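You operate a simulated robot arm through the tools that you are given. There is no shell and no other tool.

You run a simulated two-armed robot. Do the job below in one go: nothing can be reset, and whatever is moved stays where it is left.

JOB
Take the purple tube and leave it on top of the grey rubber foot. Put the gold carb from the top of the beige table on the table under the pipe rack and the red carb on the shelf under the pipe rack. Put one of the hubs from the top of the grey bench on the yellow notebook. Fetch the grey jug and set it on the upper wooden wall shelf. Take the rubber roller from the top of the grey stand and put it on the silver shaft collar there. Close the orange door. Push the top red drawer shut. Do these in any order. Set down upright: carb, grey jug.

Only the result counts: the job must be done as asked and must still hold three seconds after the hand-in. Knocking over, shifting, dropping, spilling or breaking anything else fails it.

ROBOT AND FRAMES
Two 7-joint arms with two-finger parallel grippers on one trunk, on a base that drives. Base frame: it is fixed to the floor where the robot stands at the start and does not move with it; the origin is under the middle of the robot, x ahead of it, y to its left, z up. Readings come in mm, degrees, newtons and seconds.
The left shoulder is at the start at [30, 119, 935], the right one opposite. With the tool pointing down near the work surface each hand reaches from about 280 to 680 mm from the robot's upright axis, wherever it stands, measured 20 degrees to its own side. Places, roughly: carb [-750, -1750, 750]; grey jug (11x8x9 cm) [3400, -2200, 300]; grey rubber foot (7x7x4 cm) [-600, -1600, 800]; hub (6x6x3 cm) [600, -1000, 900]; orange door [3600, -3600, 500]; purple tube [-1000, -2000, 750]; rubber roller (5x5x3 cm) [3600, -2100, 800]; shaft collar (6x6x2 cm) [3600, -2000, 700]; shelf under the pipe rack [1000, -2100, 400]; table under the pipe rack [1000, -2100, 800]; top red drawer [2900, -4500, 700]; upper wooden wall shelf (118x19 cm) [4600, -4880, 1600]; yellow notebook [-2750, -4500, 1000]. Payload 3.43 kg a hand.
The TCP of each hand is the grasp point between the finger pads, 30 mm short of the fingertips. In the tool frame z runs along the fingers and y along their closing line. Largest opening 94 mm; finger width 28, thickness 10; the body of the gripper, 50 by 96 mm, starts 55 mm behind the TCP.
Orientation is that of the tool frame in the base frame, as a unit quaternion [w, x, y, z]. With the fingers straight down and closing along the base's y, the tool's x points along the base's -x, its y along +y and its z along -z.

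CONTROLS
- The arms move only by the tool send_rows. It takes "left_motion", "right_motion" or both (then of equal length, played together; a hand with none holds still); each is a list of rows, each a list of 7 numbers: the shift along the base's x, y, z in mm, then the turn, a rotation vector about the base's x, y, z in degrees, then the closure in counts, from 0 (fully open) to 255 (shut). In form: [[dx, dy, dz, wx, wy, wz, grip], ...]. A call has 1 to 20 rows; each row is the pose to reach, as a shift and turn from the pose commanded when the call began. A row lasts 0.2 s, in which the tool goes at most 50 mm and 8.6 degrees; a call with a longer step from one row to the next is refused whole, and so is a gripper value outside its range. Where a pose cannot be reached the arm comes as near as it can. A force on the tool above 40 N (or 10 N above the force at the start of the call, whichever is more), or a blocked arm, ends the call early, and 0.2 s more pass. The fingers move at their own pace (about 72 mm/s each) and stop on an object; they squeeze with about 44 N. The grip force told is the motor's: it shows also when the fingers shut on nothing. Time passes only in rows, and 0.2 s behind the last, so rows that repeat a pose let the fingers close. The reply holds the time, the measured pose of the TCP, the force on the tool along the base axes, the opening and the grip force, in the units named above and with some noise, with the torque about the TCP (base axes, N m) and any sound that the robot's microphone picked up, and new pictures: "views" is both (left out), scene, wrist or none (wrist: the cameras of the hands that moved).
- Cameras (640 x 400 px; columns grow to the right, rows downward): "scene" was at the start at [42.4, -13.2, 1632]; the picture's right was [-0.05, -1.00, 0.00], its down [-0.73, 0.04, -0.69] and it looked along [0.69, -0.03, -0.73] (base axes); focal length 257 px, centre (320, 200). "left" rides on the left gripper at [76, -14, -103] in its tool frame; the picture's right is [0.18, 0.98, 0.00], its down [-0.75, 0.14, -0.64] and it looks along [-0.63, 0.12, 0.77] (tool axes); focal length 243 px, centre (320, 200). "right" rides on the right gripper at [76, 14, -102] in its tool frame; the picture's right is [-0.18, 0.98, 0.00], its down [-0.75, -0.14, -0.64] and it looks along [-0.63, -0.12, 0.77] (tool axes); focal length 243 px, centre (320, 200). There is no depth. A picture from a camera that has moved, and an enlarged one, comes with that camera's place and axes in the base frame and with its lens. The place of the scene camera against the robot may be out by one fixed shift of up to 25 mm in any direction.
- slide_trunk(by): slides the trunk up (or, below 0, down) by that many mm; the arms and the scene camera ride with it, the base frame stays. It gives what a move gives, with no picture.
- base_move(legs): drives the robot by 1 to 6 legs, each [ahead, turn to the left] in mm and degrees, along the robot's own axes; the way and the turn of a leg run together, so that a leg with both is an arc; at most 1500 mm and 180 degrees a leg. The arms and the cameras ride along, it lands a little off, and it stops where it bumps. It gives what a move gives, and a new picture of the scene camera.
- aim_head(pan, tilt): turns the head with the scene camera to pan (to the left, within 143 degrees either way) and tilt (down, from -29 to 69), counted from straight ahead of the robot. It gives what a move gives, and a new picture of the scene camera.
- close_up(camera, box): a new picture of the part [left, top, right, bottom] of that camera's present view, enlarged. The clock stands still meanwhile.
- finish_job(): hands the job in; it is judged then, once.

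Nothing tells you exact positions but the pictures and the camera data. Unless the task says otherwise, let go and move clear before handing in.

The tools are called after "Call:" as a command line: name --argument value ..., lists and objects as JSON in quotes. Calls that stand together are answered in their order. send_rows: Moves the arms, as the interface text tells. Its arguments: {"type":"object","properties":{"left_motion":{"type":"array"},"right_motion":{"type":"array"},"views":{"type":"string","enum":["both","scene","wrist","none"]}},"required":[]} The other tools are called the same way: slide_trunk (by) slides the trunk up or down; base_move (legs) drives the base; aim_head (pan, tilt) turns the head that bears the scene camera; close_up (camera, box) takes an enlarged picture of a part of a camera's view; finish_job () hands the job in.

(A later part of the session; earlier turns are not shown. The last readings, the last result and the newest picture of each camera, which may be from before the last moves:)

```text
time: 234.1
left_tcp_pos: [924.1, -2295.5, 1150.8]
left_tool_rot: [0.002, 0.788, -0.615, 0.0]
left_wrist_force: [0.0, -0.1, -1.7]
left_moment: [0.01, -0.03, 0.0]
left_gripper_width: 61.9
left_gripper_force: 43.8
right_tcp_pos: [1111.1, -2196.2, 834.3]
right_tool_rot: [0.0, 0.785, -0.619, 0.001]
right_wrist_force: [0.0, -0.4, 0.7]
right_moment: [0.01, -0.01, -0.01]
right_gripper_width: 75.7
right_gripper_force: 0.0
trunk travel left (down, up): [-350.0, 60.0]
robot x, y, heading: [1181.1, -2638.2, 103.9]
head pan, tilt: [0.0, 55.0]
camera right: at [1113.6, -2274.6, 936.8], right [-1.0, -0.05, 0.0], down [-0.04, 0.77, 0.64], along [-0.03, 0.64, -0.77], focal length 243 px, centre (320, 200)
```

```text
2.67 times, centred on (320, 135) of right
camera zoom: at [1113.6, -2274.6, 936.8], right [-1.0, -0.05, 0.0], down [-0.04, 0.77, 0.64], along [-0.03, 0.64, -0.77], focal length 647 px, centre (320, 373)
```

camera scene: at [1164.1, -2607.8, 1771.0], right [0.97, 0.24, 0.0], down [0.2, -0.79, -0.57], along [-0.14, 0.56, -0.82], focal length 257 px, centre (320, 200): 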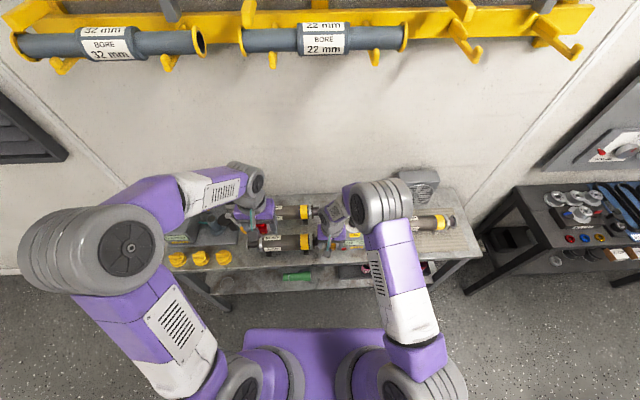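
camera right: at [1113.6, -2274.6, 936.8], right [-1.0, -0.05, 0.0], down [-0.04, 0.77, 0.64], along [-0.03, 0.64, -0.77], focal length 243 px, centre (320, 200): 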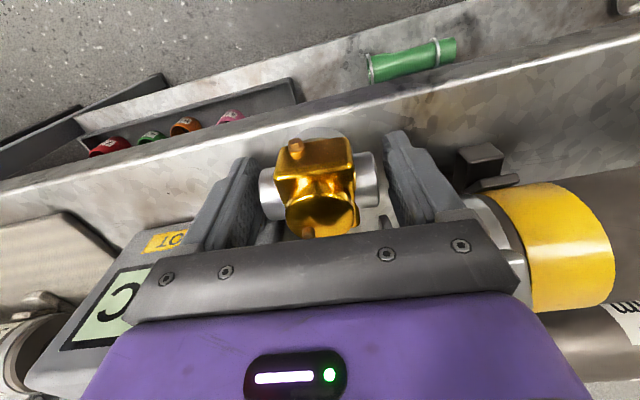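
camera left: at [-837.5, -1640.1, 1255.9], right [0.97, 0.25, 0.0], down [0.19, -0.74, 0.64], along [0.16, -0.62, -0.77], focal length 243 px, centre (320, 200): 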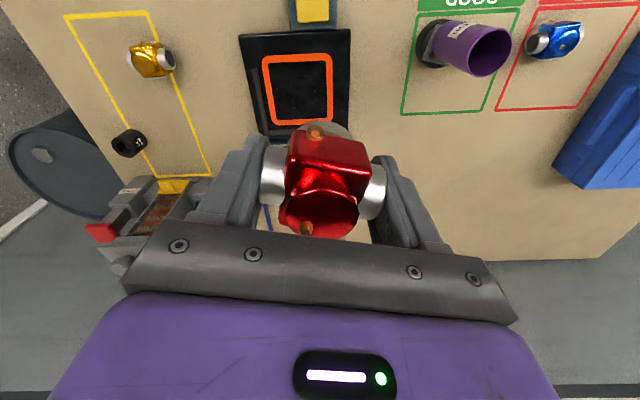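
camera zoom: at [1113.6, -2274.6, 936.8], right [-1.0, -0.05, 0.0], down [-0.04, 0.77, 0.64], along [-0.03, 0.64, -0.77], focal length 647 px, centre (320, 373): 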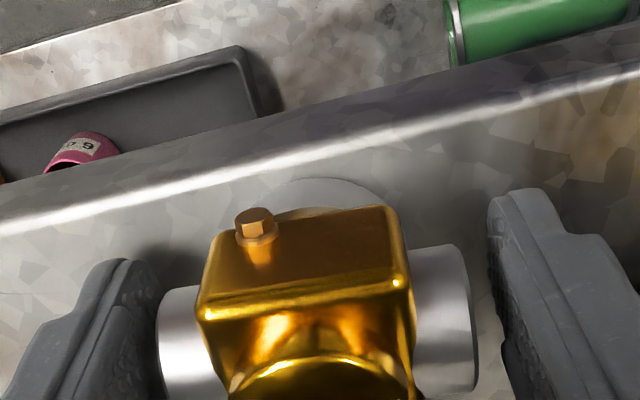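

Released and standing. I'll lift the right hand straight up and away.

Call:
send_rows --right_motion '[[0, 0, 30, 0, 0, 0, 50], [0, 0, 75, 0, 0, 0, 50], [0, 0, 120, 0, 0, 0, 30], [0, 0, 165, 0, 0, 0, 0], [0, 0, 210, 0, 0, 0, 0], [20, -30, 250, 0, 0, 0, 0], [55, -60, 265, 0, 0, 0, 0], [95, -80, 265, 0, 0, 0, 0], [140, -80, 265, 0, 0, 0, 0]]' --views "both"

Call:
close_up --camera "scene" --box '[220, 190, 460, 310]'

```text
refused: row 6 steps farther than a row can; nothing moved
```

```text
2.67 times, centred on (340, 250) of scene
camera zoom: at [1163.9, -2607.4, 1770.9], right [0.97, 0.24, 0.0], down [0.2, -0.79, -0.57], along [-0.14, 0.56, -0.82], focal length 685 px, centre (267, 67)
```

zoom: 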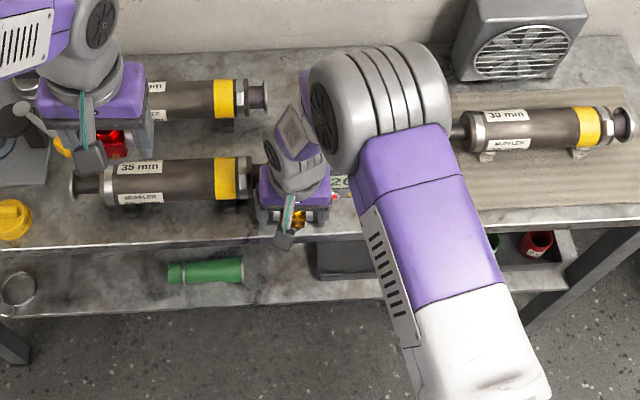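

Call:
send_rows --right_motion '[[0, 0, 30, 0, 0, 0, 50], [0, 0, 75, 0, 0, 0, 50], [0, 0, 120, 0, 0, 0, 30], [0, 0, 165, 0, 0, 0, 0], [0, 0, 210, 0, 0, 0, 0], [15, -20, 245, 0, 0, 0, 0], [50, -45, 265, 0, 0, 0, 0], [90, -65, 265, 0, 0, 0, 0], [135, -80, 265, 0, 0, 0, 0]]' --views "both"

Call:
close_up --camera "scene" --box '[180, 180, 420, 330]'

```text
time: 236.1
left_tcp_pos: [926.5, -2295.0, 1150.0]
left_tool_rot: [0.001, 0.788, -0.616, 0.0]
left_wrist_force: [0.1, 0.2, -1.8]
left_moment: [0.02, 0.02, -0.01]
left_gripper_width: 61.7
left_gripper_force: 44.9
right_tcp_pos: [1247.8, -2279.0, 1099.6]
right_tool_rot: [0.0, 0.786, -0.618, 0.0]
right_wrist_force: [0.1, 0.9, -0.3]
right_moment: [-0.01, 0.01, -0.01]
right_gripper_width: 94.1
right_gripper_force: 0.1
trunk travel left (down, up): [-350.0, 60.0]
robot x, y, heading: [1179.2, -2638.9, 104.2]
head pan, tilt: [0.0, 55.0]
camera scene: at [1166.0, -2608.3, 1771.0], right [0.97, 0.24, 0.0], down [0.2, -0.79, -0.57], along [-0.14, 0.56, -0.82], focal length 257 px, centre (320, 200)
camera right: at [1249.6, -2356.8, 1201.6], right [-1.0, -0.05, 0.0], down [-0.04, 0.77, 0.64], along [-0.03, 0.64, -0.77], focal length 243 px, centre (320, 200)
```

scene: 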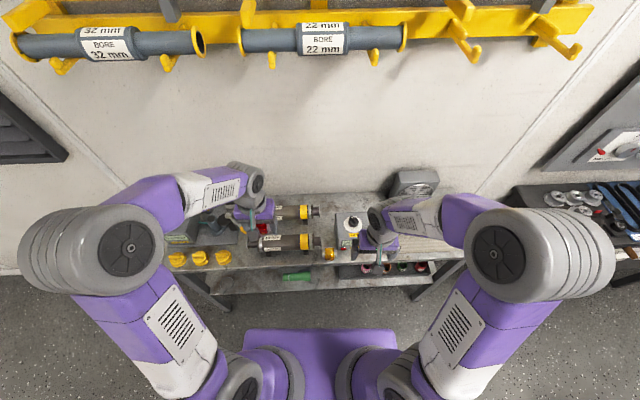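
right: 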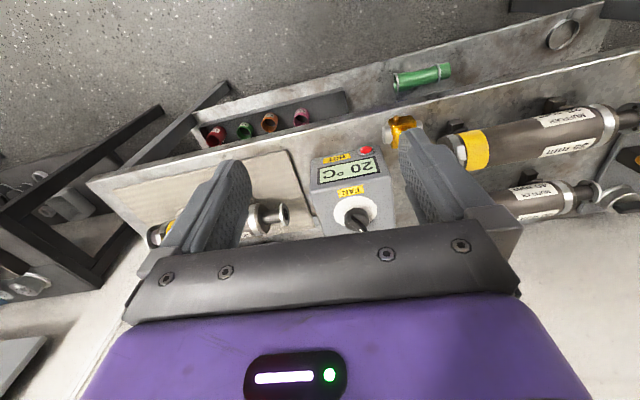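

```text
2.67 times, centred on (300, 255) of scene
camera zoom: at [1166.0, -2608.3, 1771.0], right [0.97, 0.24, 0.0], down [0.2, -0.79, -0.57], along [-0.14, 0.56, -0.82], focal length 685 px, centre (373, 53)
```

zoom: 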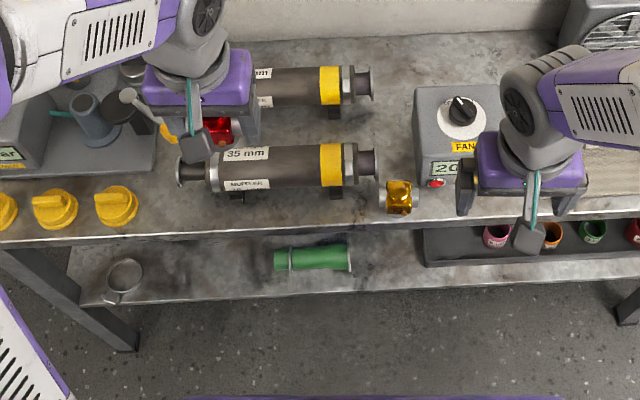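

The gold carb stands on the table. For the red carb on the low shelf I'll step back so the arm can reach under the table edge nearly stretched out, aiming for the free shelf area left of the green tube.

Call:
base_move --legs '[[0, -55], [-290, 0], [0, 55]]'

Call:
aim_head --pan 15 --tilt 45

```text
time: 242.9
left_tcp_pos: [738.6, -2516.5, 1150.7]
left_tool_rot: [0.001, 0.79, -0.614, 0.001]
left_wrist_force: [-0.1, -0.4, -2.2]
left_moment: [0.02, 0.0, -0.01]
left_gripper_width: 61.9
left_gripper_force: 44.1
right_tcp_pos: [1057.8, -2497.6, 1099.4]
right_tool_rot: [0.001, 0.787, -0.617, 0.0]
right_wrist_force: [-0.3, -0.2, -0.4]
right_moment: [-0.01, 0.02, -0.01]
right_gripper_width: 94.1
right_gripper_force: 0.0
trunk travel left (down, up): [-350.0, 60.0]
robot x, y, heading: [997.4, -2856.4, 104.1]
head pan, tilt: [0.0, 55.0]
camera scene: at [978.2, -2827.5, 1770.9], right [0.97, 0.25, 0.0], down [0.2, -0.79, -0.57], along [-0.14, 0.56, -0.82], focal length 257 px, centre (320, 200)
```

scene: 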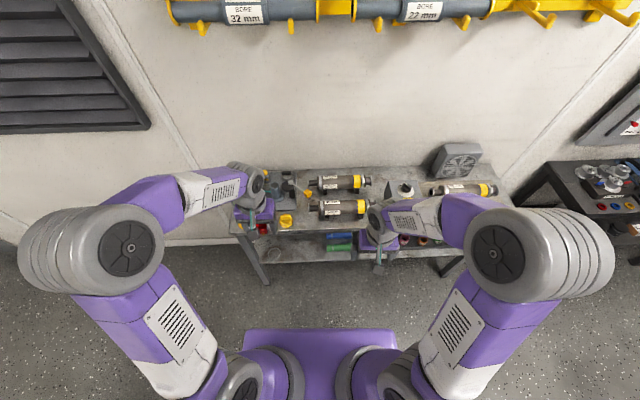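

```text
time: 243.7
left_tcp_pos: [738.7, -2517.0, 1149.5]
left_tool_rot: [0.001, 0.789, -0.614, 0.001]
left_wrist_force: [-0.3, 0.3, -0.4]
left_moment: [0.01, 0.02, -0.02]
left_gripper_width: 61.9
left_gripper_force: 44.1
right_tcp_pos: [1057.9, -2497.2, 1098.9]
right_tool_rot: [0.0, 0.787, -0.617, 0.001]
right_wrist_force: [-1.4, -1.4, -0.5]
right_moment: [0.0, 0.01, 0.02]
right_gripper_width: 93.8
right_gripper_force: 0.0
trunk travel left (down, up): [-350.0, 60.0]
robot x, y, heading: [995.9, -2858.2, 104.2]
head pan, tilt: [15.0, 45.0]
camera scene: at [956.6, -2826.3, 1784.3], right [0.87, 0.49, 0.0], down [0.35, -0.62, -0.71], along [-0.35, 0.62, -0.71], focal length 257 px, centre (320, 200)
```

scene: 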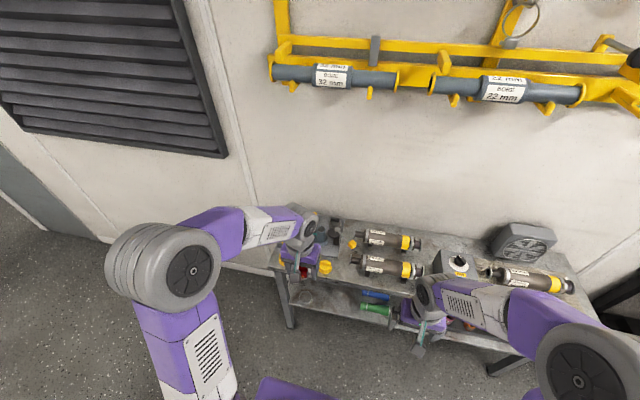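

I'll lower the trunk fully so the arms come in level with the space under the table.

Call:
slide_trunk --by -350

Call:
aim_head --pan 10 --tilt 42

Call:
close_up --camera "scene" --box '[200, 130, 520, 330]'

Call:
close_up --camera "left" --box '[0, 0, 640, 400]'

```text
time: 247.1
left_tcp_pos: [738.7, -2516.8, 800.4]
left_tool_rot: [0.002, 0.79, -0.614, 0.0]
left_wrist_force: [-0.3, 0.3, -1.4]
left_moment: [0.0, 0.01, -0.02]
left_gripper_width: 61.8
left_gripper_force: 44.2
right_tcp_pos: [1057.3, -2498.0, 749.8]
right_tool_rot: [0.0, 0.787, -0.617, 0.0]
right_wrist_force: [-0.6, 0.1, 0.7]
right_moment: [-0.02, -0.04, 0.03]
right_gripper_width: 94.2
right_gripper_force: 0.1
trunk travel left (down, up): [0.0, 410.0]
robot x, y, heading: [993.3, -2856.6, 104.2]
head pan, tilt: [15.0, 45.0]
```

```text
time: 247.8
left_tcp_pos: [737.4, -2516.2, 800.3]
left_tool_rot: [0.002, 0.79, -0.613, 0.001]
left_wrist_force: [0.1, -0.5, -2.1]
left_moment: [-0.02, 0.02, -0.03]
left_gripper_width: 61.8
left_gripper_force: 44.2
right_tcp_pos: [1058.1, -2496.1, 748.4]
right_tool_rot: [0.0, 0.787, -0.617, 0.001]
right_wrist_force: [0.2, 0.5, 0.1]
right_moment: [0.01, -0.01, 0.0]
right_gripper_width: 94.0
right_gripper_force: 0.1
trunk travel left (down, up): [0.0, 410.0]
robot x, y, heading: [993.8, -2862.4, 104.1]
head pan, tilt: [10.0, 42.0]
camera scene: at [961.8, -2821.1, 1438.7], right [0.91, 0.41, 0.0], down [0.28, -0.61, -0.74], along [-0.31, 0.68, -0.67], focal length 257 px, centre (320, 200)
```

scene: 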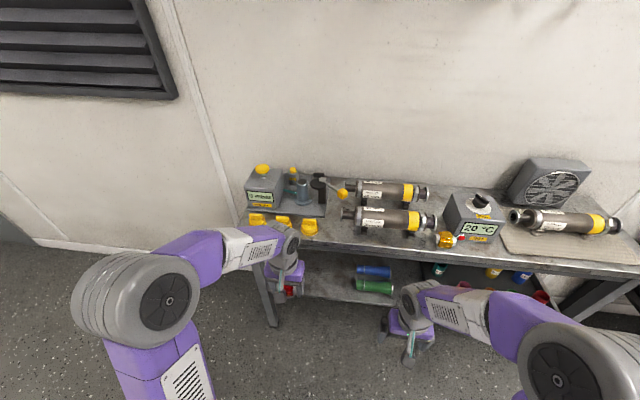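

```text
2.00 times, centred on (360, 230) of scene
camera zoom: at [961.8, -2821.1, 1438.7], right [0.91, 0.41, 0.0], down [0.28, -0.61, -0.74], along [-0.31, 0.68, -0.67], focal length 514 px, centre (240, 140)
```

zoom: 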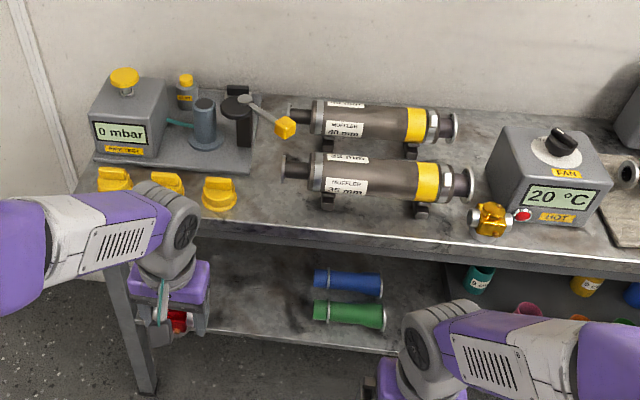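

```text
1.00 times, centred on (320, 200) of left (not enlarged: the box is as wide or as high as the picture)
camera zoom: at [771.3, -2585.1, 903.4], right [-0.91, -0.42, 0.0], down [-0.32, 0.7, 0.64], along [-0.27, 0.58, -0.77], focal length 243 px, centre (320, 200)
```

zoom: 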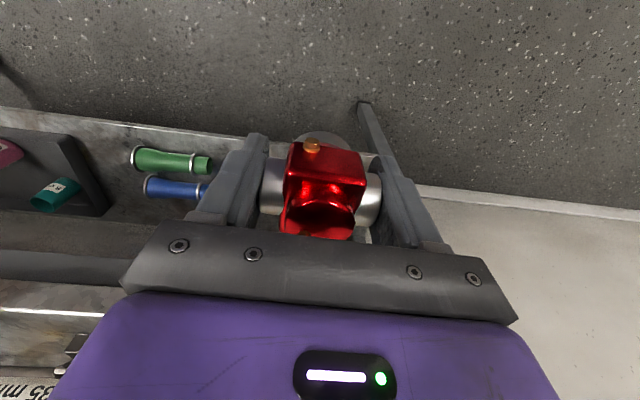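

I see the shelf: free area between the ring clamp (left) and the green tube. I'll first lower the left hand in front of the table, then slide it in.

Call:
send_rows --left_motion '[[0, 0, -45, 0, 0, 0, 255], [0, 0, -90, 0, 0, 0, 255], [0, 0, -135, 0, 0, 0, 255], [0, 0, -180, 0, 0, 0, 255], [0, 0, -225, 0, 0, 0, 255], [0, 0, -270, 0, 0, 0, 255], [0, 0, -310, 0, 0, 0, 255], [0, 0, -310, 0, 0, 0, 255]]' --views "both"

```text
time: 249.6
left_tcp_pos: [738.6, -2517.5, 490.0]
left_tool_rot: [0.002, 0.79, -0.613, 0.002]
left_wrist_force: [0.0, -0.5, -1.7]
left_moment: [-0.01, 0.03, 0.03]
left_gripper_width: 61.9
left_gripper_force: 43.7
right_tcp_pos: [1058.4, -2497.3, 750.3]
right_tool_rot: [0.0, 0.788, -0.616, 0.0]
right_wrist_force: [0.7, 0.6, -0.2]
right_moment: [0.0, 0.0, 0.01]
right_gripper_width: 93.9
right_gripper_force: 0.1
trunk travel left (down, up): [0.0, 410.0]
robot x, y, heading: [997.7, -2858.5, 104.2]
head pan, tilt: [10.0, 42.0]
camera scene: at [961.8, -2821.1, 1438.7], right [0.91, 0.41, 0.0], down [0.28, -0.61, -0.74], along [-0.31, 0.68, -0.67], focal length 257 px, centre (320, 200)
camera left: at [771.1, -2585.9, 592.8], right [-0.91, -0.42, 0.0], down [-0.32, 0.7, 0.64], along [-0.27, 0.58, -0.77], focal length 243 px, centre (320, 200)
```

scene: 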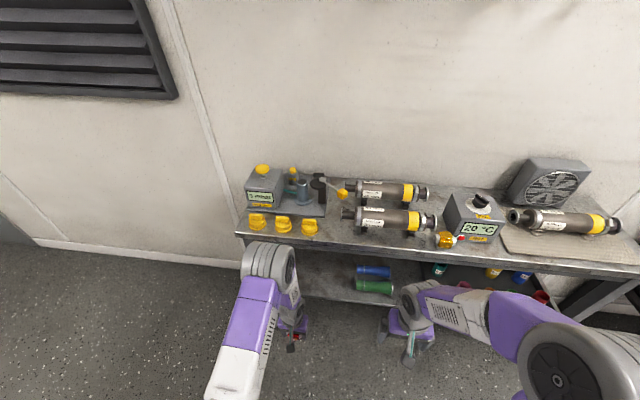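
left: 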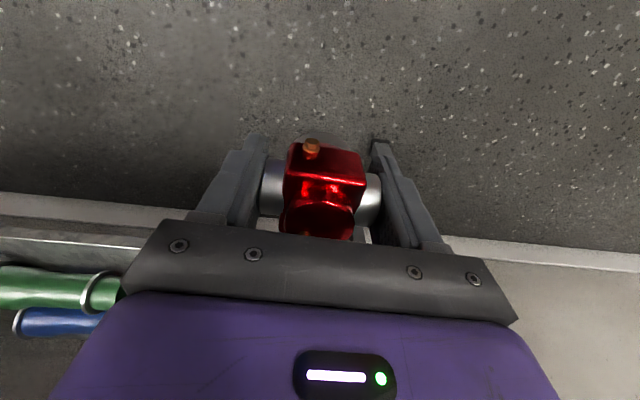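

Call:
send_rows --left_motion '[[0, 0, -20, 0, 0, 0, 255], [8, 44, -25, 0, 0, 0, 255], [17, 88, -25, 0, 0, 0, 255], [26, 130, -25, 0, 0, 0, 255], [26, 130, -25, 0, 0, 0, 255]]' --views "both"

Call:
close_up --camera "scene" --box '[180, 180, 400, 318]'

```text
time: 250.8
left_tcp_pos: [763.3, -2387.5, 465.7]
left_tool_rot: [0.003, 0.79, -0.614, 0.001]
left_wrist_force: [0.5, -0.3, -1.5]
left_moment: [0.03, 0.01, -0.03]
left_gripper_width: 61.9
left_gripper_force: 43.5
right_tcp_pos: [1056.9, -2497.5, 749.4]
right_tool_rot: [-0.001, 0.787, -0.616, 0.001]
right_wrist_force: [-1.1, -0.2, 0.3]
right_moment: [-0.01, 0.03, -0.03]
right_gripper_width: 94.1
right_gripper_force: 0.1
trunk travel left (down, up): [0.0, 410.0]
robot x, y, heading: [992.9, -2856.8, 104.0]
head pan, tilt: [10.0, 42.0]
camera scene: at [961.8, -2821.0, 1438.7], right [0.91, 0.41, 0.0], down [0.28, -0.61, -0.74], along [-0.31, 0.68, -0.67], focal length 257 px, centre (320, 200)
camera left: at [796.7, -2455.8, 568.8], right [-0.91, -0.42, 0.0], down [-0.32, 0.7, 0.64], along [-0.27, 0.58, -0.77], focal length 243 px, centre (320, 200)
```

scene: 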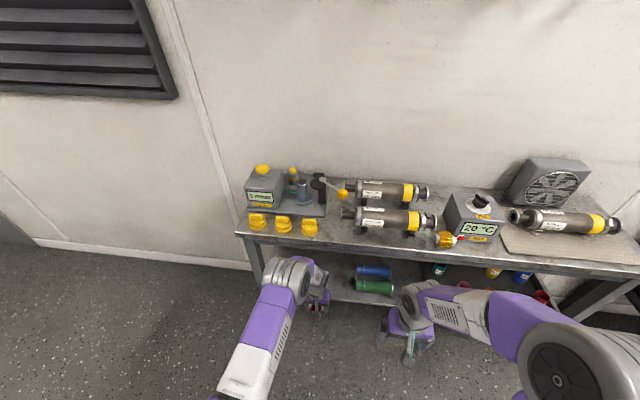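
left: 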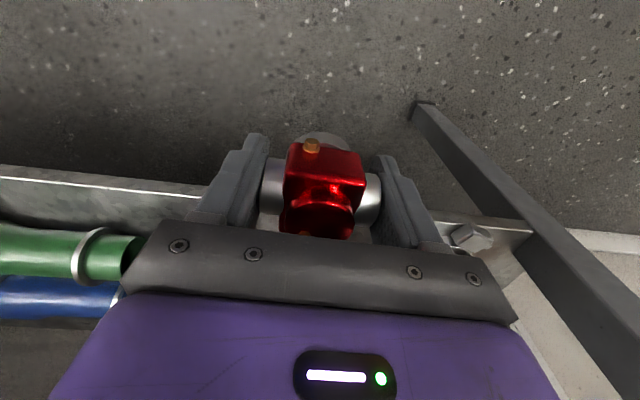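

```text
2.90 times, centred on (290, 249) of scene
camera zoom: at [961.8, -2821.0, 1438.7], right [0.91, 0.41, 0.0], down [0.28, -0.61, -0.74], along [-0.31, 0.68, -0.67], focal length 744 px, centre (407, 58)
```

zoom: 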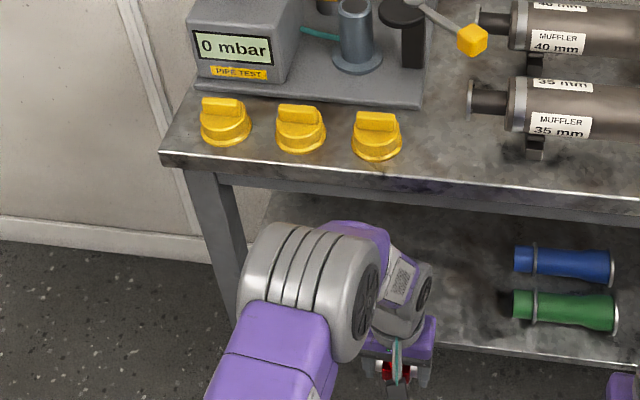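

The forearm clears the table edge. I'll slide in the remaining distance under the table.

Call:
send_rows --left_motion '[[-3, 40, 0, 0, 0, 0, 255], [-5, 75, 0, 0, 0, 0, 255], [-7, 107, 0, 0, 0, 0, 255], [-7, 107, 0, 0, 0, 0, 255]]' --views "both"

Call:
close_up --camera "scene" --box '[180, 180, 400, 318]'

```text
time: 251.8
left_tcp_pos: [754.5, -2291.1, 465.3]
left_tool_rot: [0.002, 0.79, -0.613, 0.002]
left_wrist_force: [-0.2, -0.8, -1.5]
left_moment: [-0.02, -0.01, 0.02]
left_gripper_width: 62.2
left_gripper_force: 43.9
left hand out of reach, approached as far as the arm can: row 3, 4
right_tcp_pos: [1057.6, -2497.2, 748.3]
right_tool_rot: [0.0, 0.787, -0.617, 0.0]
right_wrist_force: [0.3, 0.4, 0.2]
right_moment: [0.03, 0.0, 0.04]
right_gripper_width: 93.7
right_gripper_force: 0.0
trunk travel left (down, up): [0.0, 410.0]
robot x, y, heading: [997.8, -2859.4, 104.3]
head pan, tilt: [10.0, 42.0]
camera scene: at [961.7, -2820.9, 1438.7], right [0.91, 0.41, 0.0], down [0.28, -0.61, -0.74], along [-0.31, 0.68, -0.67], focal length 257 px, centre (320, 200)
camera left: at [786.4, -2359.5, 569.7], right [-0.91, -0.42, 0.0], down [-0.32, 0.7, 0.64], along [-0.27, 0.58, -0.77], focal length 243 px, centre (320, 200)
```

scene: 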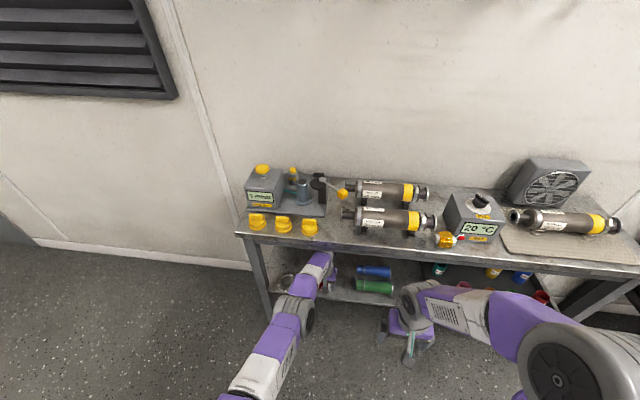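
left: 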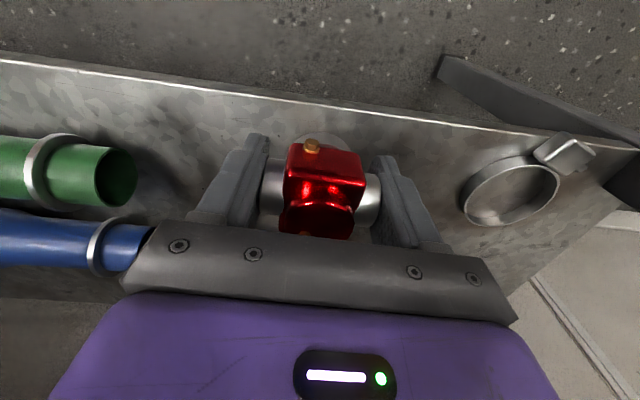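

```text
2.90 times, centred on (290, 249) of scene
camera zoom: at [961.7, -2820.9, 1438.7], right [0.91, 0.41, 0.0], down [0.28, -0.61, -0.74], along [-0.31, 0.68, -0.67], focal length 744 px, centre (407, 58)
```

zoom: 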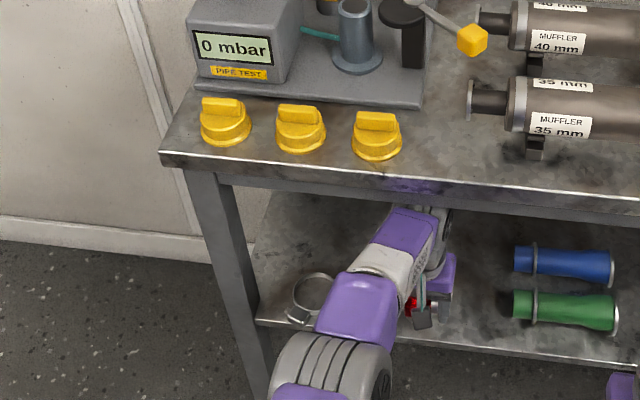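

The hand is inside but at its reach limit with only 18 mm past the shelf edge, so I'll roll the base 38 mm forward.

Call:
base_move --legs '[[38, 0]]'

Call:
close_up --camera "left" --box '[0, 0, 640, 400]'

```text
time: 252.7
left_tcp_pos: [748.8, -2266.6, 448.4]
left_tool_rot: [0.011, 0.788, -0.615, 0.016]
left_wrist_force: [-0.3, -1.0, -1.9]
left_moment: [-0.01, 0.01, -0.01]
left_gripper_width: 61.7
left_gripper_force: 43.7
right_tcp_pos: [1047.2, -2461.2, 749.0]
right_tool_rot: [-0.001, 0.787, -0.617, 0.0]
right_wrist_force: [-0.1, 0.1, 0.0]
right_moment: [0.0, 0.0, -0.01]
right_gripper_width: 93.9
right_gripper_force: 0.0
trunk travel left (down, up): [0.0, 410.0]
robot x, y, heading: [987.8, -2822.2, 104.2]
head pan, tilt: [10.0, 42.0]
camera scene: at [950.3, -2786.1, 1438.2], right [0.91, 0.41, 0.0], down [0.28, -0.61, -0.74], along [-0.3, 0.68, -0.67], focal length 257 px, centre (320, 200)
```

scene: 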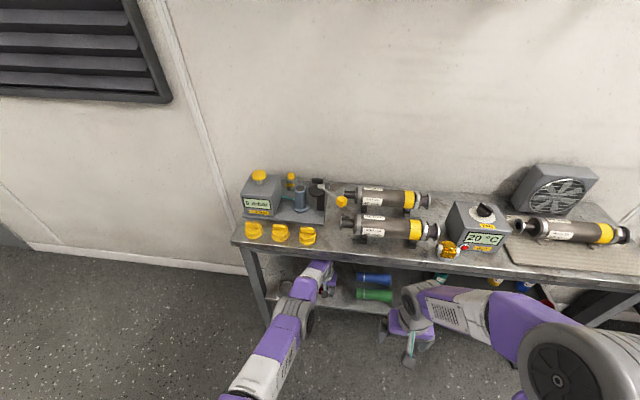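

```text
1.00 times, centred on (320, 200) of left (not enlarged: the box is as wide or as high as the picture)
camera zoom: at [779.7, -2333.3, 555.4], right [-0.91, -0.42, 0.01], down [-0.33, 0.72, 0.61], along [-0.26, 0.55, -0.79], focal length 243 px, centre (320, 200)
```

zoom: 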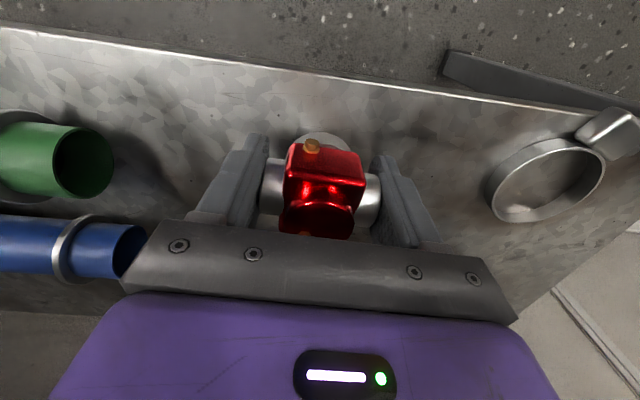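

The hand sagged slightly at its reach limit (2° tilt). I'll pull it back 20 mm, level it, then roll the base forward a little more.

Call:
send_rows --left_motion '[[2, -10, 3, 1, 0.3, 0, 255], [5, -20, 5, 2.1, 0.66, 0, 255], [5, -20, 5, 2.1, 0.66, 0, 255]]' --views "none"

Call:
base_move --legs '[[22, 0]]'

Call:
close_up --camera "left" --box '[0, 0, 640, 400]'

```text
time: 253.5
left_tcp_pos: [755.2, -2296.4, 443.1]
left_tool_rot: [0.009, 0.788, -0.616, 0.008]
left_wrist_force: [-0.7, 0.1, -2.7]
left_moment: [0.03, -0.02, 0.0]
left_gripper_width: 61.8
left_gripper_force: 43.9
left hand out of reach, approached as far as the arm can: row 1
right_tcp_pos: [1046.8, -2458.8, 747.5]
right_tool_rot: [0.001, 0.787, -0.617, 0.001]
right_wrist_force: [0.1, -0.6, -0.8]
right_moment: [0.02, -0.02, 0.0]
right_gripper_width: 93.9
right_gripper_force: 0.3
trunk travel left (down, up): [0.0, 410.0]
robot x, y, heading: [989.4, -2826.4, 104.2]
head pan, tilt: [10.0, 42.0]
```

```text
time: 254.3
left_tcp_pos: [756.0, -2299.1, 432.2]
left_tool_rot: [0.021, 0.787, -0.617, 0.02]
left_wrist_force: [-0.1, 0.0, -1.6]
left_moment: [0.02, -0.01, -0.02]
left_gripper_width: 62.2
left_gripper_force: 44.5
right_tcp_pos: [1043.7, -2447.4, 749.5]
right_tool_rot: [-0.001, 0.788, -0.616, 0.001]
right_wrist_force: [0.2, -1.1, 0.3]
right_moment: [-0.02, 0.01, -0.03]
right_gripper_width: 93.8
right_gripper_force: 0.1
trunk travel left (down, up): [0.0, 410.0]
robot x, y, heading: [984.4, -2808.9, 104.5]
head pan, tilt: [10.0, 42.0]
stopped in leg 1: the robot was blocked; the commanded pose is now the measured one
camera scene: at [948.8, -2771.8, 1439.0], right [0.91, 0.41, 0.0], down [0.28, -0.61, -0.74], along [-0.31, 0.68, -0.67], focal length 257 px, centre (320, 200)
```

scene: 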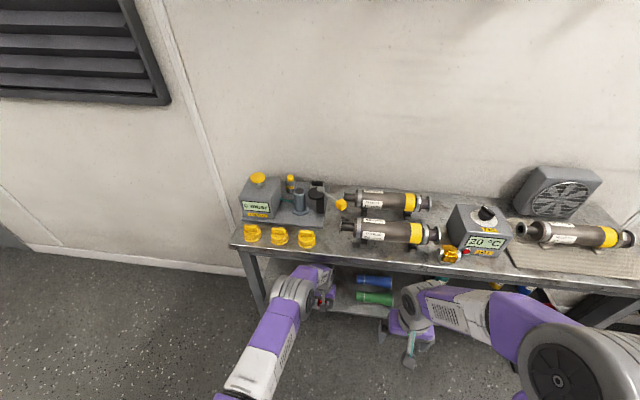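

```text
1.00 times, centred on (320, 200) of left (not enlarged: the box is as wide or as high as the picture)
camera zoom: at [787.5, -2362.3, 540.5], right [-0.91, -0.41, 0.02], down [-0.32, 0.73, 0.6], along [-0.26, 0.54, -0.8], focal length 243 px, centre (320, 200)
```

zoom: 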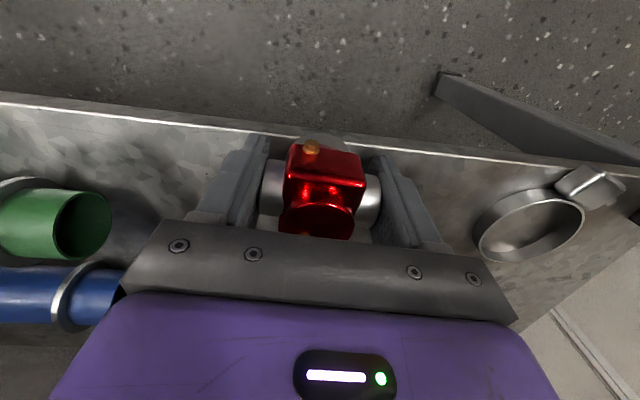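

The move was blocked — part of the left arm seems to touch the table's front rail. Let me look before doing anything.

Call:
close_up --camera "scene" --box '[220, 220, 400, 332]'

Call:
close_up --camera "right" --box '[0, 0, 640, 400]'

```text
3.56 times, centred on (310, 276) of scene
camera zoom: at [948.8, -2771.8, 1439.0], right [0.91, 0.41, 0.0], down [0.28, -0.61, -0.74], along [-0.31, 0.68, -0.67], focal length 913 px, centre (356, -70)
```

zoom: 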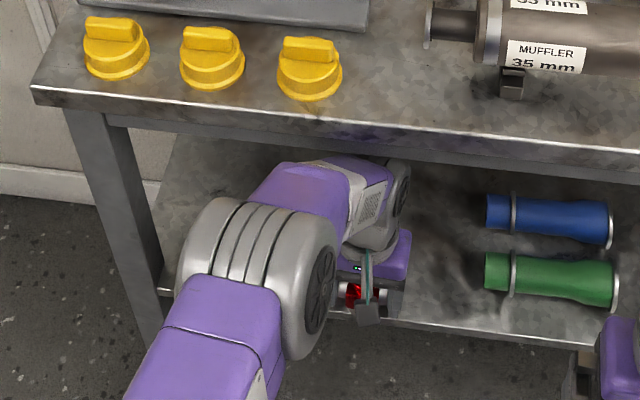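

```text
1.00 times, centred on (320, 200) of right (not enlarged: the box is as wide or as high as the picture)
camera zoom: at [1047.5, -2526.0, 851.9], right [-1.0, -0.06, 0.0], down [-0.05, 0.77, 0.64], along [-0.04, 0.64, -0.77], focal length 243 px, centre (320, 200)
```

zoom: 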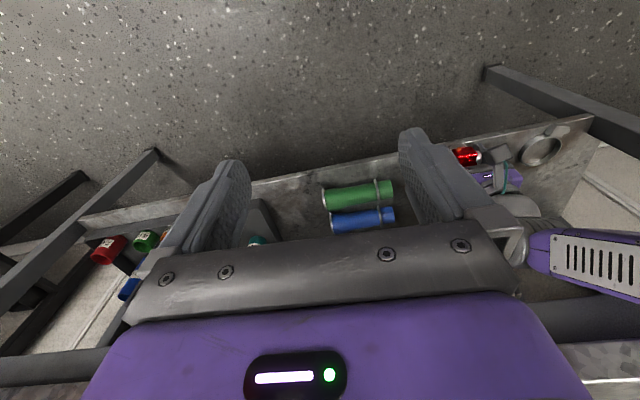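

The forearm meets the front rail under the table top. I'll back out and re-enter with the hand pitched about 18° so the wrist stays outside the edge.

Call:
base_move --legs '[[-60, 0]]'

Call:
close_up --camera "scene" --box '[200, 150, 520, 350]'

```text
time: 255.3
left_tcp_pos: [769.2, -2356.9, 432.9]
left_tool_rot: [0.021, 0.787, -0.617, 0.02]
left_wrist_force: [-0.8, -1.2, -1.8]
left_moment: [0.03, -0.02, 0.01]
left_gripper_width: 62.0
left_gripper_force: 44.2
right_tcp_pos: [1058.9, -2505.9, 749.3]
right_tool_rot: [0.0, 0.788, -0.616, 0.0]
right_wrist_force: [-0.2, 0.9, 0.5]
right_moment: [0.01, 0.01, -0.01]
right_gripper_width: 94.0
right_gripper_force: 0.1
trunk travel left (down, up): [0.0, 410.0]
robot x, y, heading: [997.1, -2868.0, 104.3]
head pan, tilt: [10.0, 42.0]
camera scene: at [963.7, -2829.8, 1438.7], right [0.91, 0.41, 0.0], down [0.28, -0.61, -0.74], along [-0.31, 0.68, -0.67], focal length 257 px, centre (320, 200)
```

scene: 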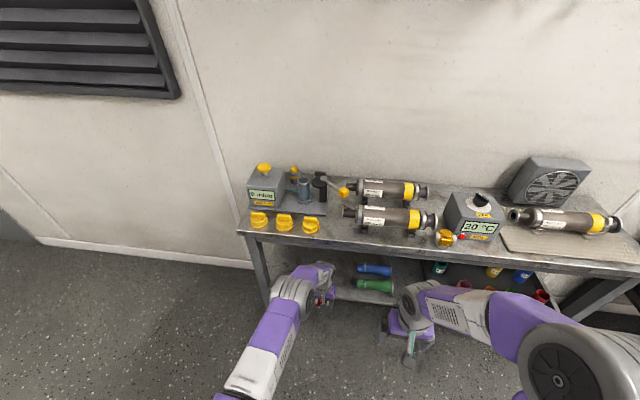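

```text
2.00 times, centred on (360, 250) of scene
camera zoom: at [963.7, -2829.8, 1438.7], right [0.91, 0.41, 0.0], down [0.28, -0.61, -0.74], along [-0.31, 0.68, -0.67], focal length 514 px, centre (240, 100)
```

zoom: 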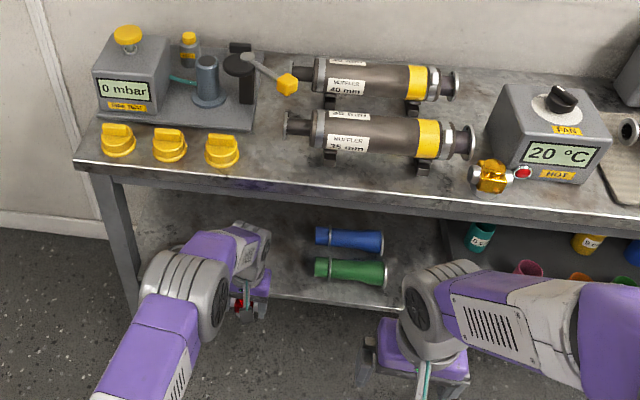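

Call:
send_rows --left_motion '[[4, -15, 15, 6.9, 1.6, 0, 255], [7, -28, 30, 13.8, 3.1, 0, 255], [10, -39, 45, 20.7, 4.7, 0, 255], [10, -39, 45, 20.7, 4.7, 0, 255]]' --views "both"

Call:
close_up --camera "scene" --box '[200, 200, 420, 338]'

```text
time: 256.3
left_tcp_pos: [778.9, -2393.1, 479.0]
left_tool_rot: [-0.095, 0.778, -0.609, -0.123]
left_wrist_force: [-0.1, -0.2, -1.5]
left_moment: [0.0, 0.0, 0.03]
left_gripper_width: 61.8
left_gripper_force: 44.0
right_tcp_pos: [1058.6, -2504.8, 749.1]
right_tool_rot: [0.0, 0.788, -0.616, 0.0]
right_wrist_force: [0.2, -0.6, -0.2]
right_moment: [0.0, 0.01, 0.03]
right_gripper_width: 94.3
right_gripper_force: 0.0
trunk travel left (down, up): [0.0, 410.0]
robot x, y, heading: [999.3, -2867.5, 104.9]
head pan, tilt: [10.0, 42.0]
camera scene: at [963.6, -2829.2, 1438.6], right [0.91, 0.41, 0.0], down [0.28, -0.61, -0.74], along [-0.31, 0.68, -0.67], focal length 257 px, centre (320, 200)
camera left: at [819.4, -2491.3, 553.1], right [-0.91, -0.41, -0.05], down [-0.26, 0.47, 0.84], along [-0.32, 0.78, -0.53], focal length 243 px, centre (320, 200)
```

scene: 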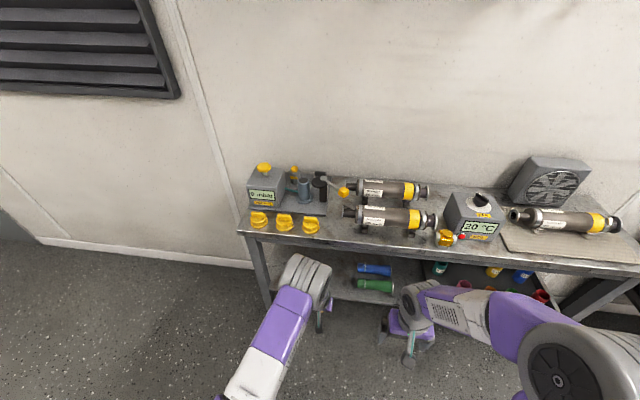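
left: 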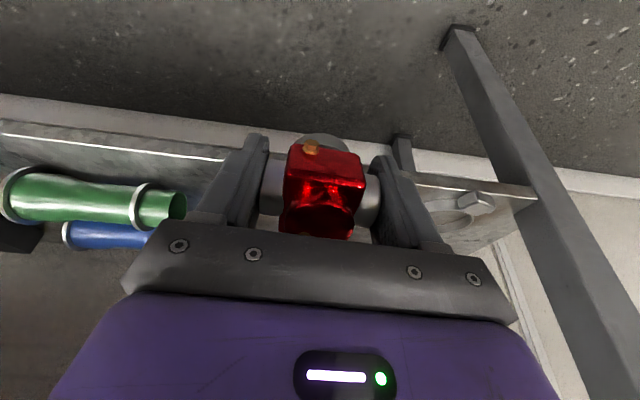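

```text
2.90 times, centred on (310, 269) of scene
camera zoom: at [963.6, -2829.2, 1438.6], right [0.91, 0.41, 0.0], down [0.28, -0.61, -0.74], along [-0.31, 0.68, -0.67], focal length 744 px, centre (349, 0)
```

zoom: 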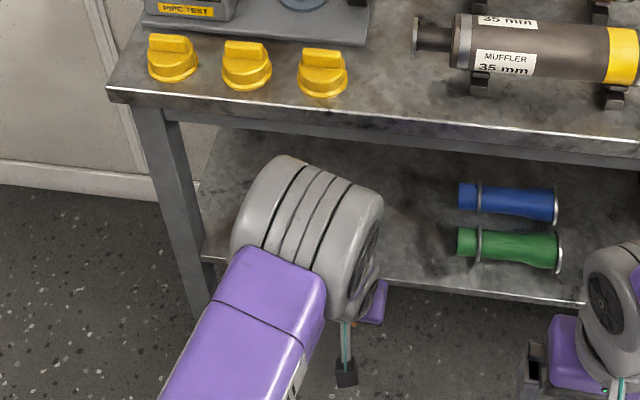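

Call:
send_rows --left_motion '[[-9, 37, 0, 0, 0, 0, 255], [-18, 73, 0, 0, 0, 0, 255], [-28, 109, 0, 0, 0, 0, 255], [-28, 109, 0, 0, 0, 0, 255]]' --views "both"

Call:
close_up --camera "scene" --box '[200, 200, 420, 338]'

```text
time: 257.3
left_tcp_pos: [752.5, -2284.8, 476.3]
left_tool_rot: [-0.095, 0.778, -0.609, -0.124]
left_wrist_force: [0.0, 0.1, -2.7]
left_moment: [0.0, 0.05, -0.01]
left_gripper_width: 61.8
left_gripper_force: 44.0
right_tcp_pos: [1058.4, -2504.3, 749.4]
right_tool_rot: [0.0, 0.788, -0.616, -0.001]
right_wrist_force: [0.7, 0.1, -0.4]
right_moment: [-0.01, -0.03, -0.01]
right_gripper_width: 94.2
right_gripper_force: 0.0
trunk travel left (down, up): [0.0, 410.0]
robot x, y, heading: [1002.4, -2866.6, 104.5]
head pan, tilt: [10.0, 42.0]
camera scene: at [963.6, -2829.1, 1438.7], right [0.91, 0.41, 0.0], down [0.28, -0.61, -0.74], along [-0.31, 0.68, -0.67], focal length 257 px, centre (320, 200)
camera left: at [792.4, -2381.4, 552.3], right [-0.91, -0.41, -0.05], down [-0.26, 0.47, 0.84], along [-0.32, 0.78, -0.54], focal length 243 px, centre (320, 200)
```

scene: 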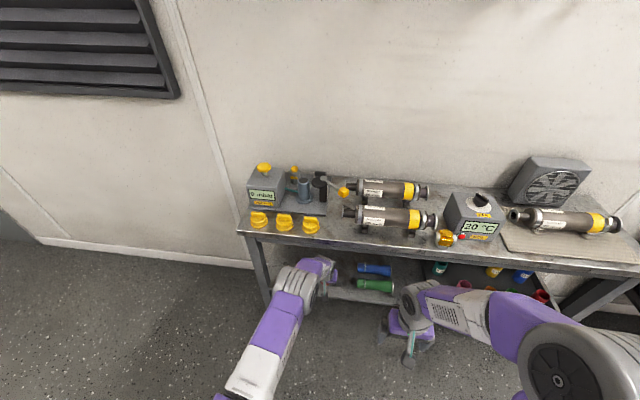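
left: 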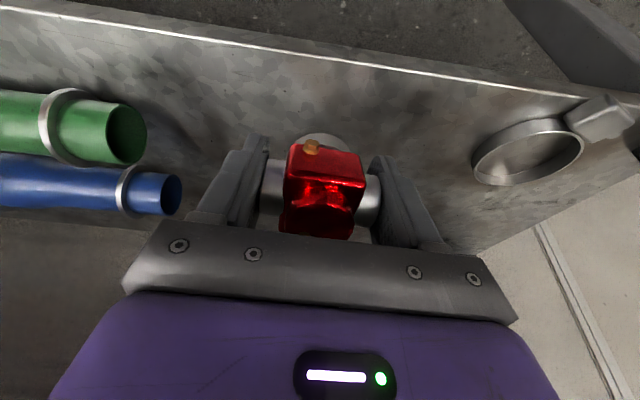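

```text
2.90 times, centred on (310, 269) of scene
camera zoom: at [963.6, -2829.1, 1438.7], right [0.91, 0.41, 0.0], down [0.28, -0.61, -0.74], along [-0.31, 0.68, -0.67], focal length 744 px, centre (349, 0)
```

zoom: 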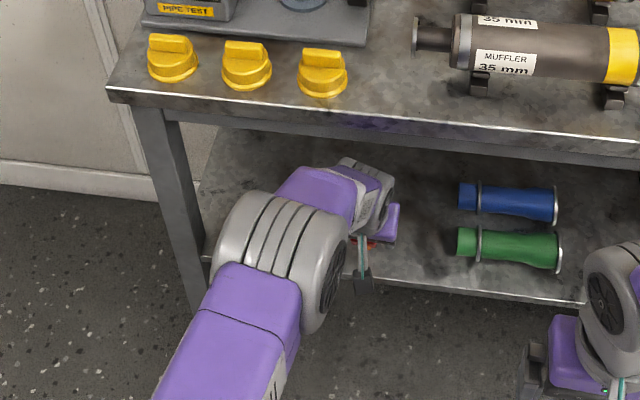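

The wrist now clears the rail. I'll go 12 mm further in and lower toward the shelf.

Call:
send_rows --left_motion '[[-3, 12, -8, 0, 0, 0, 255], [-3, 12, -24, 0, 0, 0, 255], [-3, 12, -30, 0, 0, 0, 255], [-3, 12, -30, 0, 0, 0, 255]]' --views "none"

```text
time: 258.3
left_tcp_pos: [749.0, -2272.9, 447.4]
left_tool_rot: [-0.096, 0.778, -0.608, -0.124]
left_wrist_force: [0.7, 0.0, -0.8]
left_moment: [-0.01, 0.03, -0.02]
left_gripper_width: 61.9
left_gripper_force: 43.9
right_tcp_pos: [1059.4, -2505.0, 748.6]
right_tool_rot: [0.0, 0.788, -0.616, 0.0]
right_wrist_force: [-0.4, -0.1, -0.4]
right_moment: [-0.02, 0.0, -0.01]
right_gripper_width: 93.9
right_gripper_force: 0.1
trunk travel left (down, up): [0.0, 410.0]
robot x, y, heading: [997.7, -2867.8, 104.7]
head pan, tilt: [10.0, 42.0]
```

Call:
send_rows --left_motion '[[0, 0, -4, 0, 0, 0, 255], [0, 0, -8, 0, 0, 0, 255], [0, 0, -8, 0, 0, 0, 255]]' --views "none"

```text
time: 259.1
left_tcp_pos: [749.1, -2274.2, 440.1]
left_tool_rot: [-0.097, 0.778, -0.609, -0.124]
left_wrist_force: [-0.2, 0.0, -1.3]
left_moment: [0.04, 0.01, 0.02]
left_gripper_width: 61.6
left_gripper_force: 44.1
right_tcp_pos: [1059.0, -2504.8, 748.9]
right_tool_rot: [0.0, 0.788, -0.615, 0.0]
right_wrist_force: [0.7, 0.3, 0.3]
right_moment: [-0.01, -0.01, 0.02]
right_gripper_width: 93.9
right_gripper_force: 0.1
trunk travel left (down, up): [0.0, 410.0]
robot x, y, heading: [997.0, -2870.7, 104.6]
head pan, tilt: [10.0, 42.0]
```

Call:
send_rows --left_motion '[[0, 0, -3, 0, 0, 0, 255], [0, 0, -6, 0, 0, 0, 255], [0, 0, -6, 0, 0, 0, 255]]' --views "wrist"

```text
time: 259.9
left_tcp_pos: [749.3, -2274.3, 435.2]
left_tool_rot: [-0.096, 0.777, -0.609, -0.124]
left_wrist_force: [1.6, -2.0, 7.3]
left_moment: [-0.11, -0.06, 0.03]
left_gripper_width: 61.7
left_gripper_force: 43.3
right_tcp_pos: [1058.0, -2504.0, 748.7]
right_tool_rot: [-0.001, 0.788, -0.615, 0.0]
right_wrist_force: [0.7, -0.2, 0.1]
right_moment: [-0.02, 0.02, 0.01]
right_gripper_width: 94.2
right_gripper_force: 0.0
trunk travel left (down, up): [0.0, 410.0]
robot x, y, heading: [997.1, -2866.9, 104.4]
head pan, tilt: [10.0, 42.0]
camera left: at [788.7, -2370.1, 509.1], right [-0.91, -0.41, -0.06], down [-0.26, 0.47, 0.84], along [-0.32, 0.78, -0.53], focal length 243 px, centre (320, 200)
```

left: 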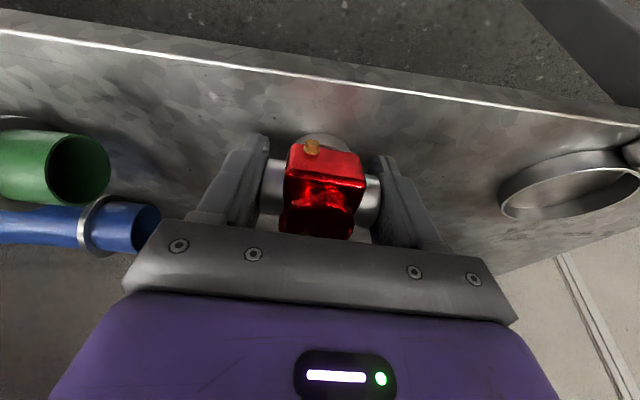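

It is touching the shelf at its rear edge. I'll open the fingers slowly so it settles forward onto its base.

Call:
send_rows --left_motion '[[0, 0, -1, 0, 0, 0, 255], [0, 0, -1, 0, 0, 0, 100], [0, 0, -1, 0, 0, 0, 85], [0, 0, -1, 0, 0, 0, 78], [0, 0, -1, 0, 0, 0, 70], [0, 0, -1, 0, 0, 0, 55], [0, 0, -1, 0, 0, 0, 55]]' --views "wrist"

Call:
close_up --camera "left" --box '[200, 80, 440, 230]'

```text
time: 261.5
left_tcp_pos: [748.2, -2274.0, 433.7]
left_tool_rot: [-0.097, 0.778, -0.609, -0.124]
left_wrist_force: [-8.3, -5.9, 9.6]
left_moment: [-0.11, -0.06, -0.11]
left_gripper_width: 69.2
left_gripper_force: 0.2
right_tcp_pos: [1059.0, -2506.0, 749.6]
right_tool_rot: [-0.001, 0.787, -0.617, 0.001]
right_wrist_force: [-0.6, 0.3, -0.3]
right_moment: [0.0, -0.01, -0.05]
right_gripper_width: 94.0
right_gripper_force: 0.0
trunk travel left (down, up): [0.0, 410.0]
robot x, y, heading: [994.7, -2867.6, 104.5]
head pan, tilt: [10.0, 42.0]
camera left: at [788.0, -2371.1, 507.6], right [-0.91, -0.41, -0.05], down [-0.26, 0.47, 0.84], along [-0.32, 0.78, -0.53], focal length 243 px, centre (320, 200)
```

left: 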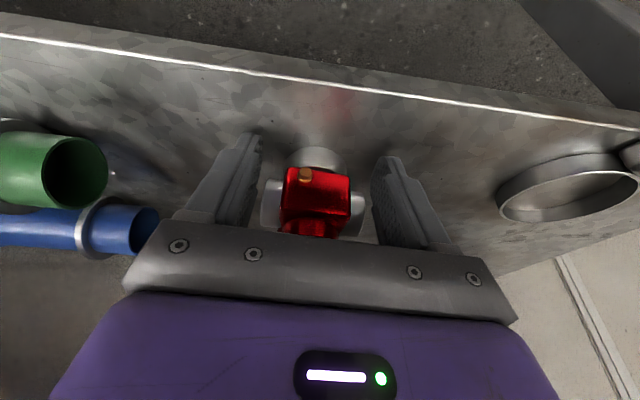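

```text
2.67 times, centred on (320, 155) of left
camera zoom: at [788.0, -2371.1, 507.6], right [-0.91, -0.41, -0.05], down [-0.26, 0.47, 0.84], along [-0.32, 0.78, -0.53], focal length 647 px, centre (320, 320)
```

zoom: 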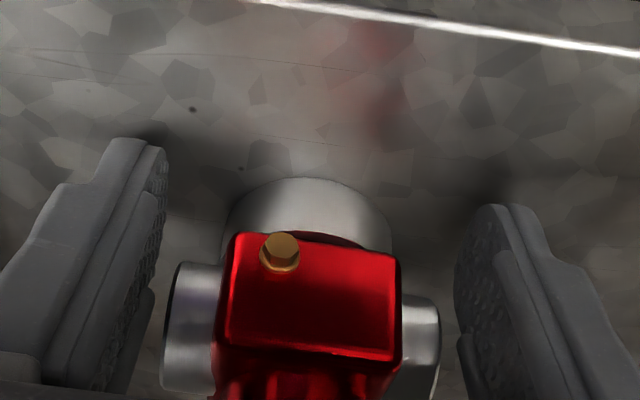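

The carb is free and looks upright; the fingertips brush the shelf. I'll raise a few millimetres, open fully and back out.

Call:
send_rows --left_motion '[[0, 0, 5, 0, 0, 0, 60], [0, 0, 6, 0, 0, 0, 30], [0, 0, 6, 0, 0, 0, 0], [0, 0, 6, 0, 0, 0, 0], [5, -18, 8, 0, 0, 0, 0], [10, -40, 12, 0, 0, 0, 0]]' --views "both"

Call:
close_up --camera "left" --box '[160, 60, 480, 260]'

```text
time: 262.9
left_tcp_pos: [760.1, -2314.1, 444.3]
left_tool_rot: [-0.096, 0.777, -0.609, -0.124]
left_wrist_force: [-0.8, -0.6, -0.9]
left_moment: [0.0, 0.01, -0.04]
left_gripper_width: 94.1
left_gripper_force: 0.1
right_tcp_pos: [1058.5, -2506.0, 749.6]
right_tool_rot: [0.0, 0.788, -0.616, 0.001]
right_wrist_force: [0.3, -0.6, -0.3]
right_moment: [0.01, 0.01, 0.01]
right_gripper_width: 94.1
right_gripper_force: 0.1
trunk travel left (down, up): [0.0, 410.0]
robot x, y, heading: [997.5, -2863.7, 104.1]
head pan, tilt: [10.0, 42.0]
camera scene: at [963.7, -2829.5, 1438.7], right [0.91, 0.41, 0.0], down [0.28, -0.61, -0.74], along [-0.31, 0.68, -0.67], focal length 257 px, centre (320, 200)
camera left: at [799.2, -2410.9, 519.0], right [-0.91, -0.41, -0.05], down [-0.26, 0.47, 0.84], along [-0.32, 0.78, -0.53], focal length 243 px, centre (320, 200)
```

scene: 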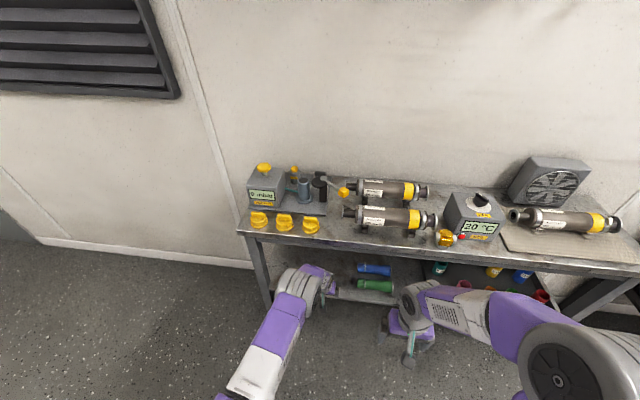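
left: 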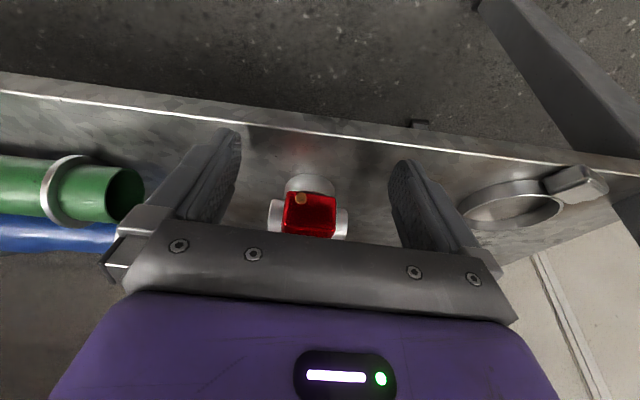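

```text
2.00 times, centred on (320, 160) of left
camera zoom: at [799.2, -2410.9, 519.0], right [-0.91, -0.41, -0.05], down [-0.26, 0.47, 0.84], along [-0.32, 0.78, -0.53], focal length 485 px, centre (320, 280)
```

zoom: 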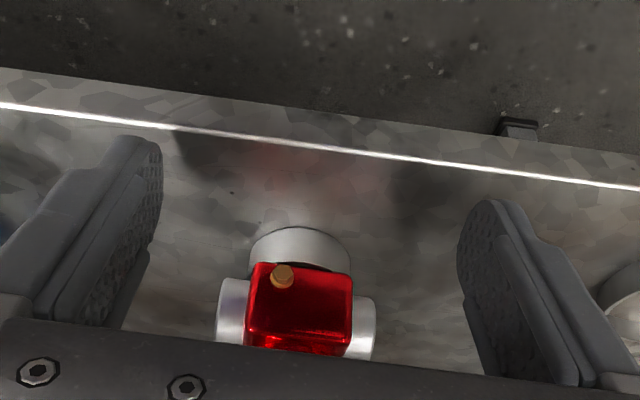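

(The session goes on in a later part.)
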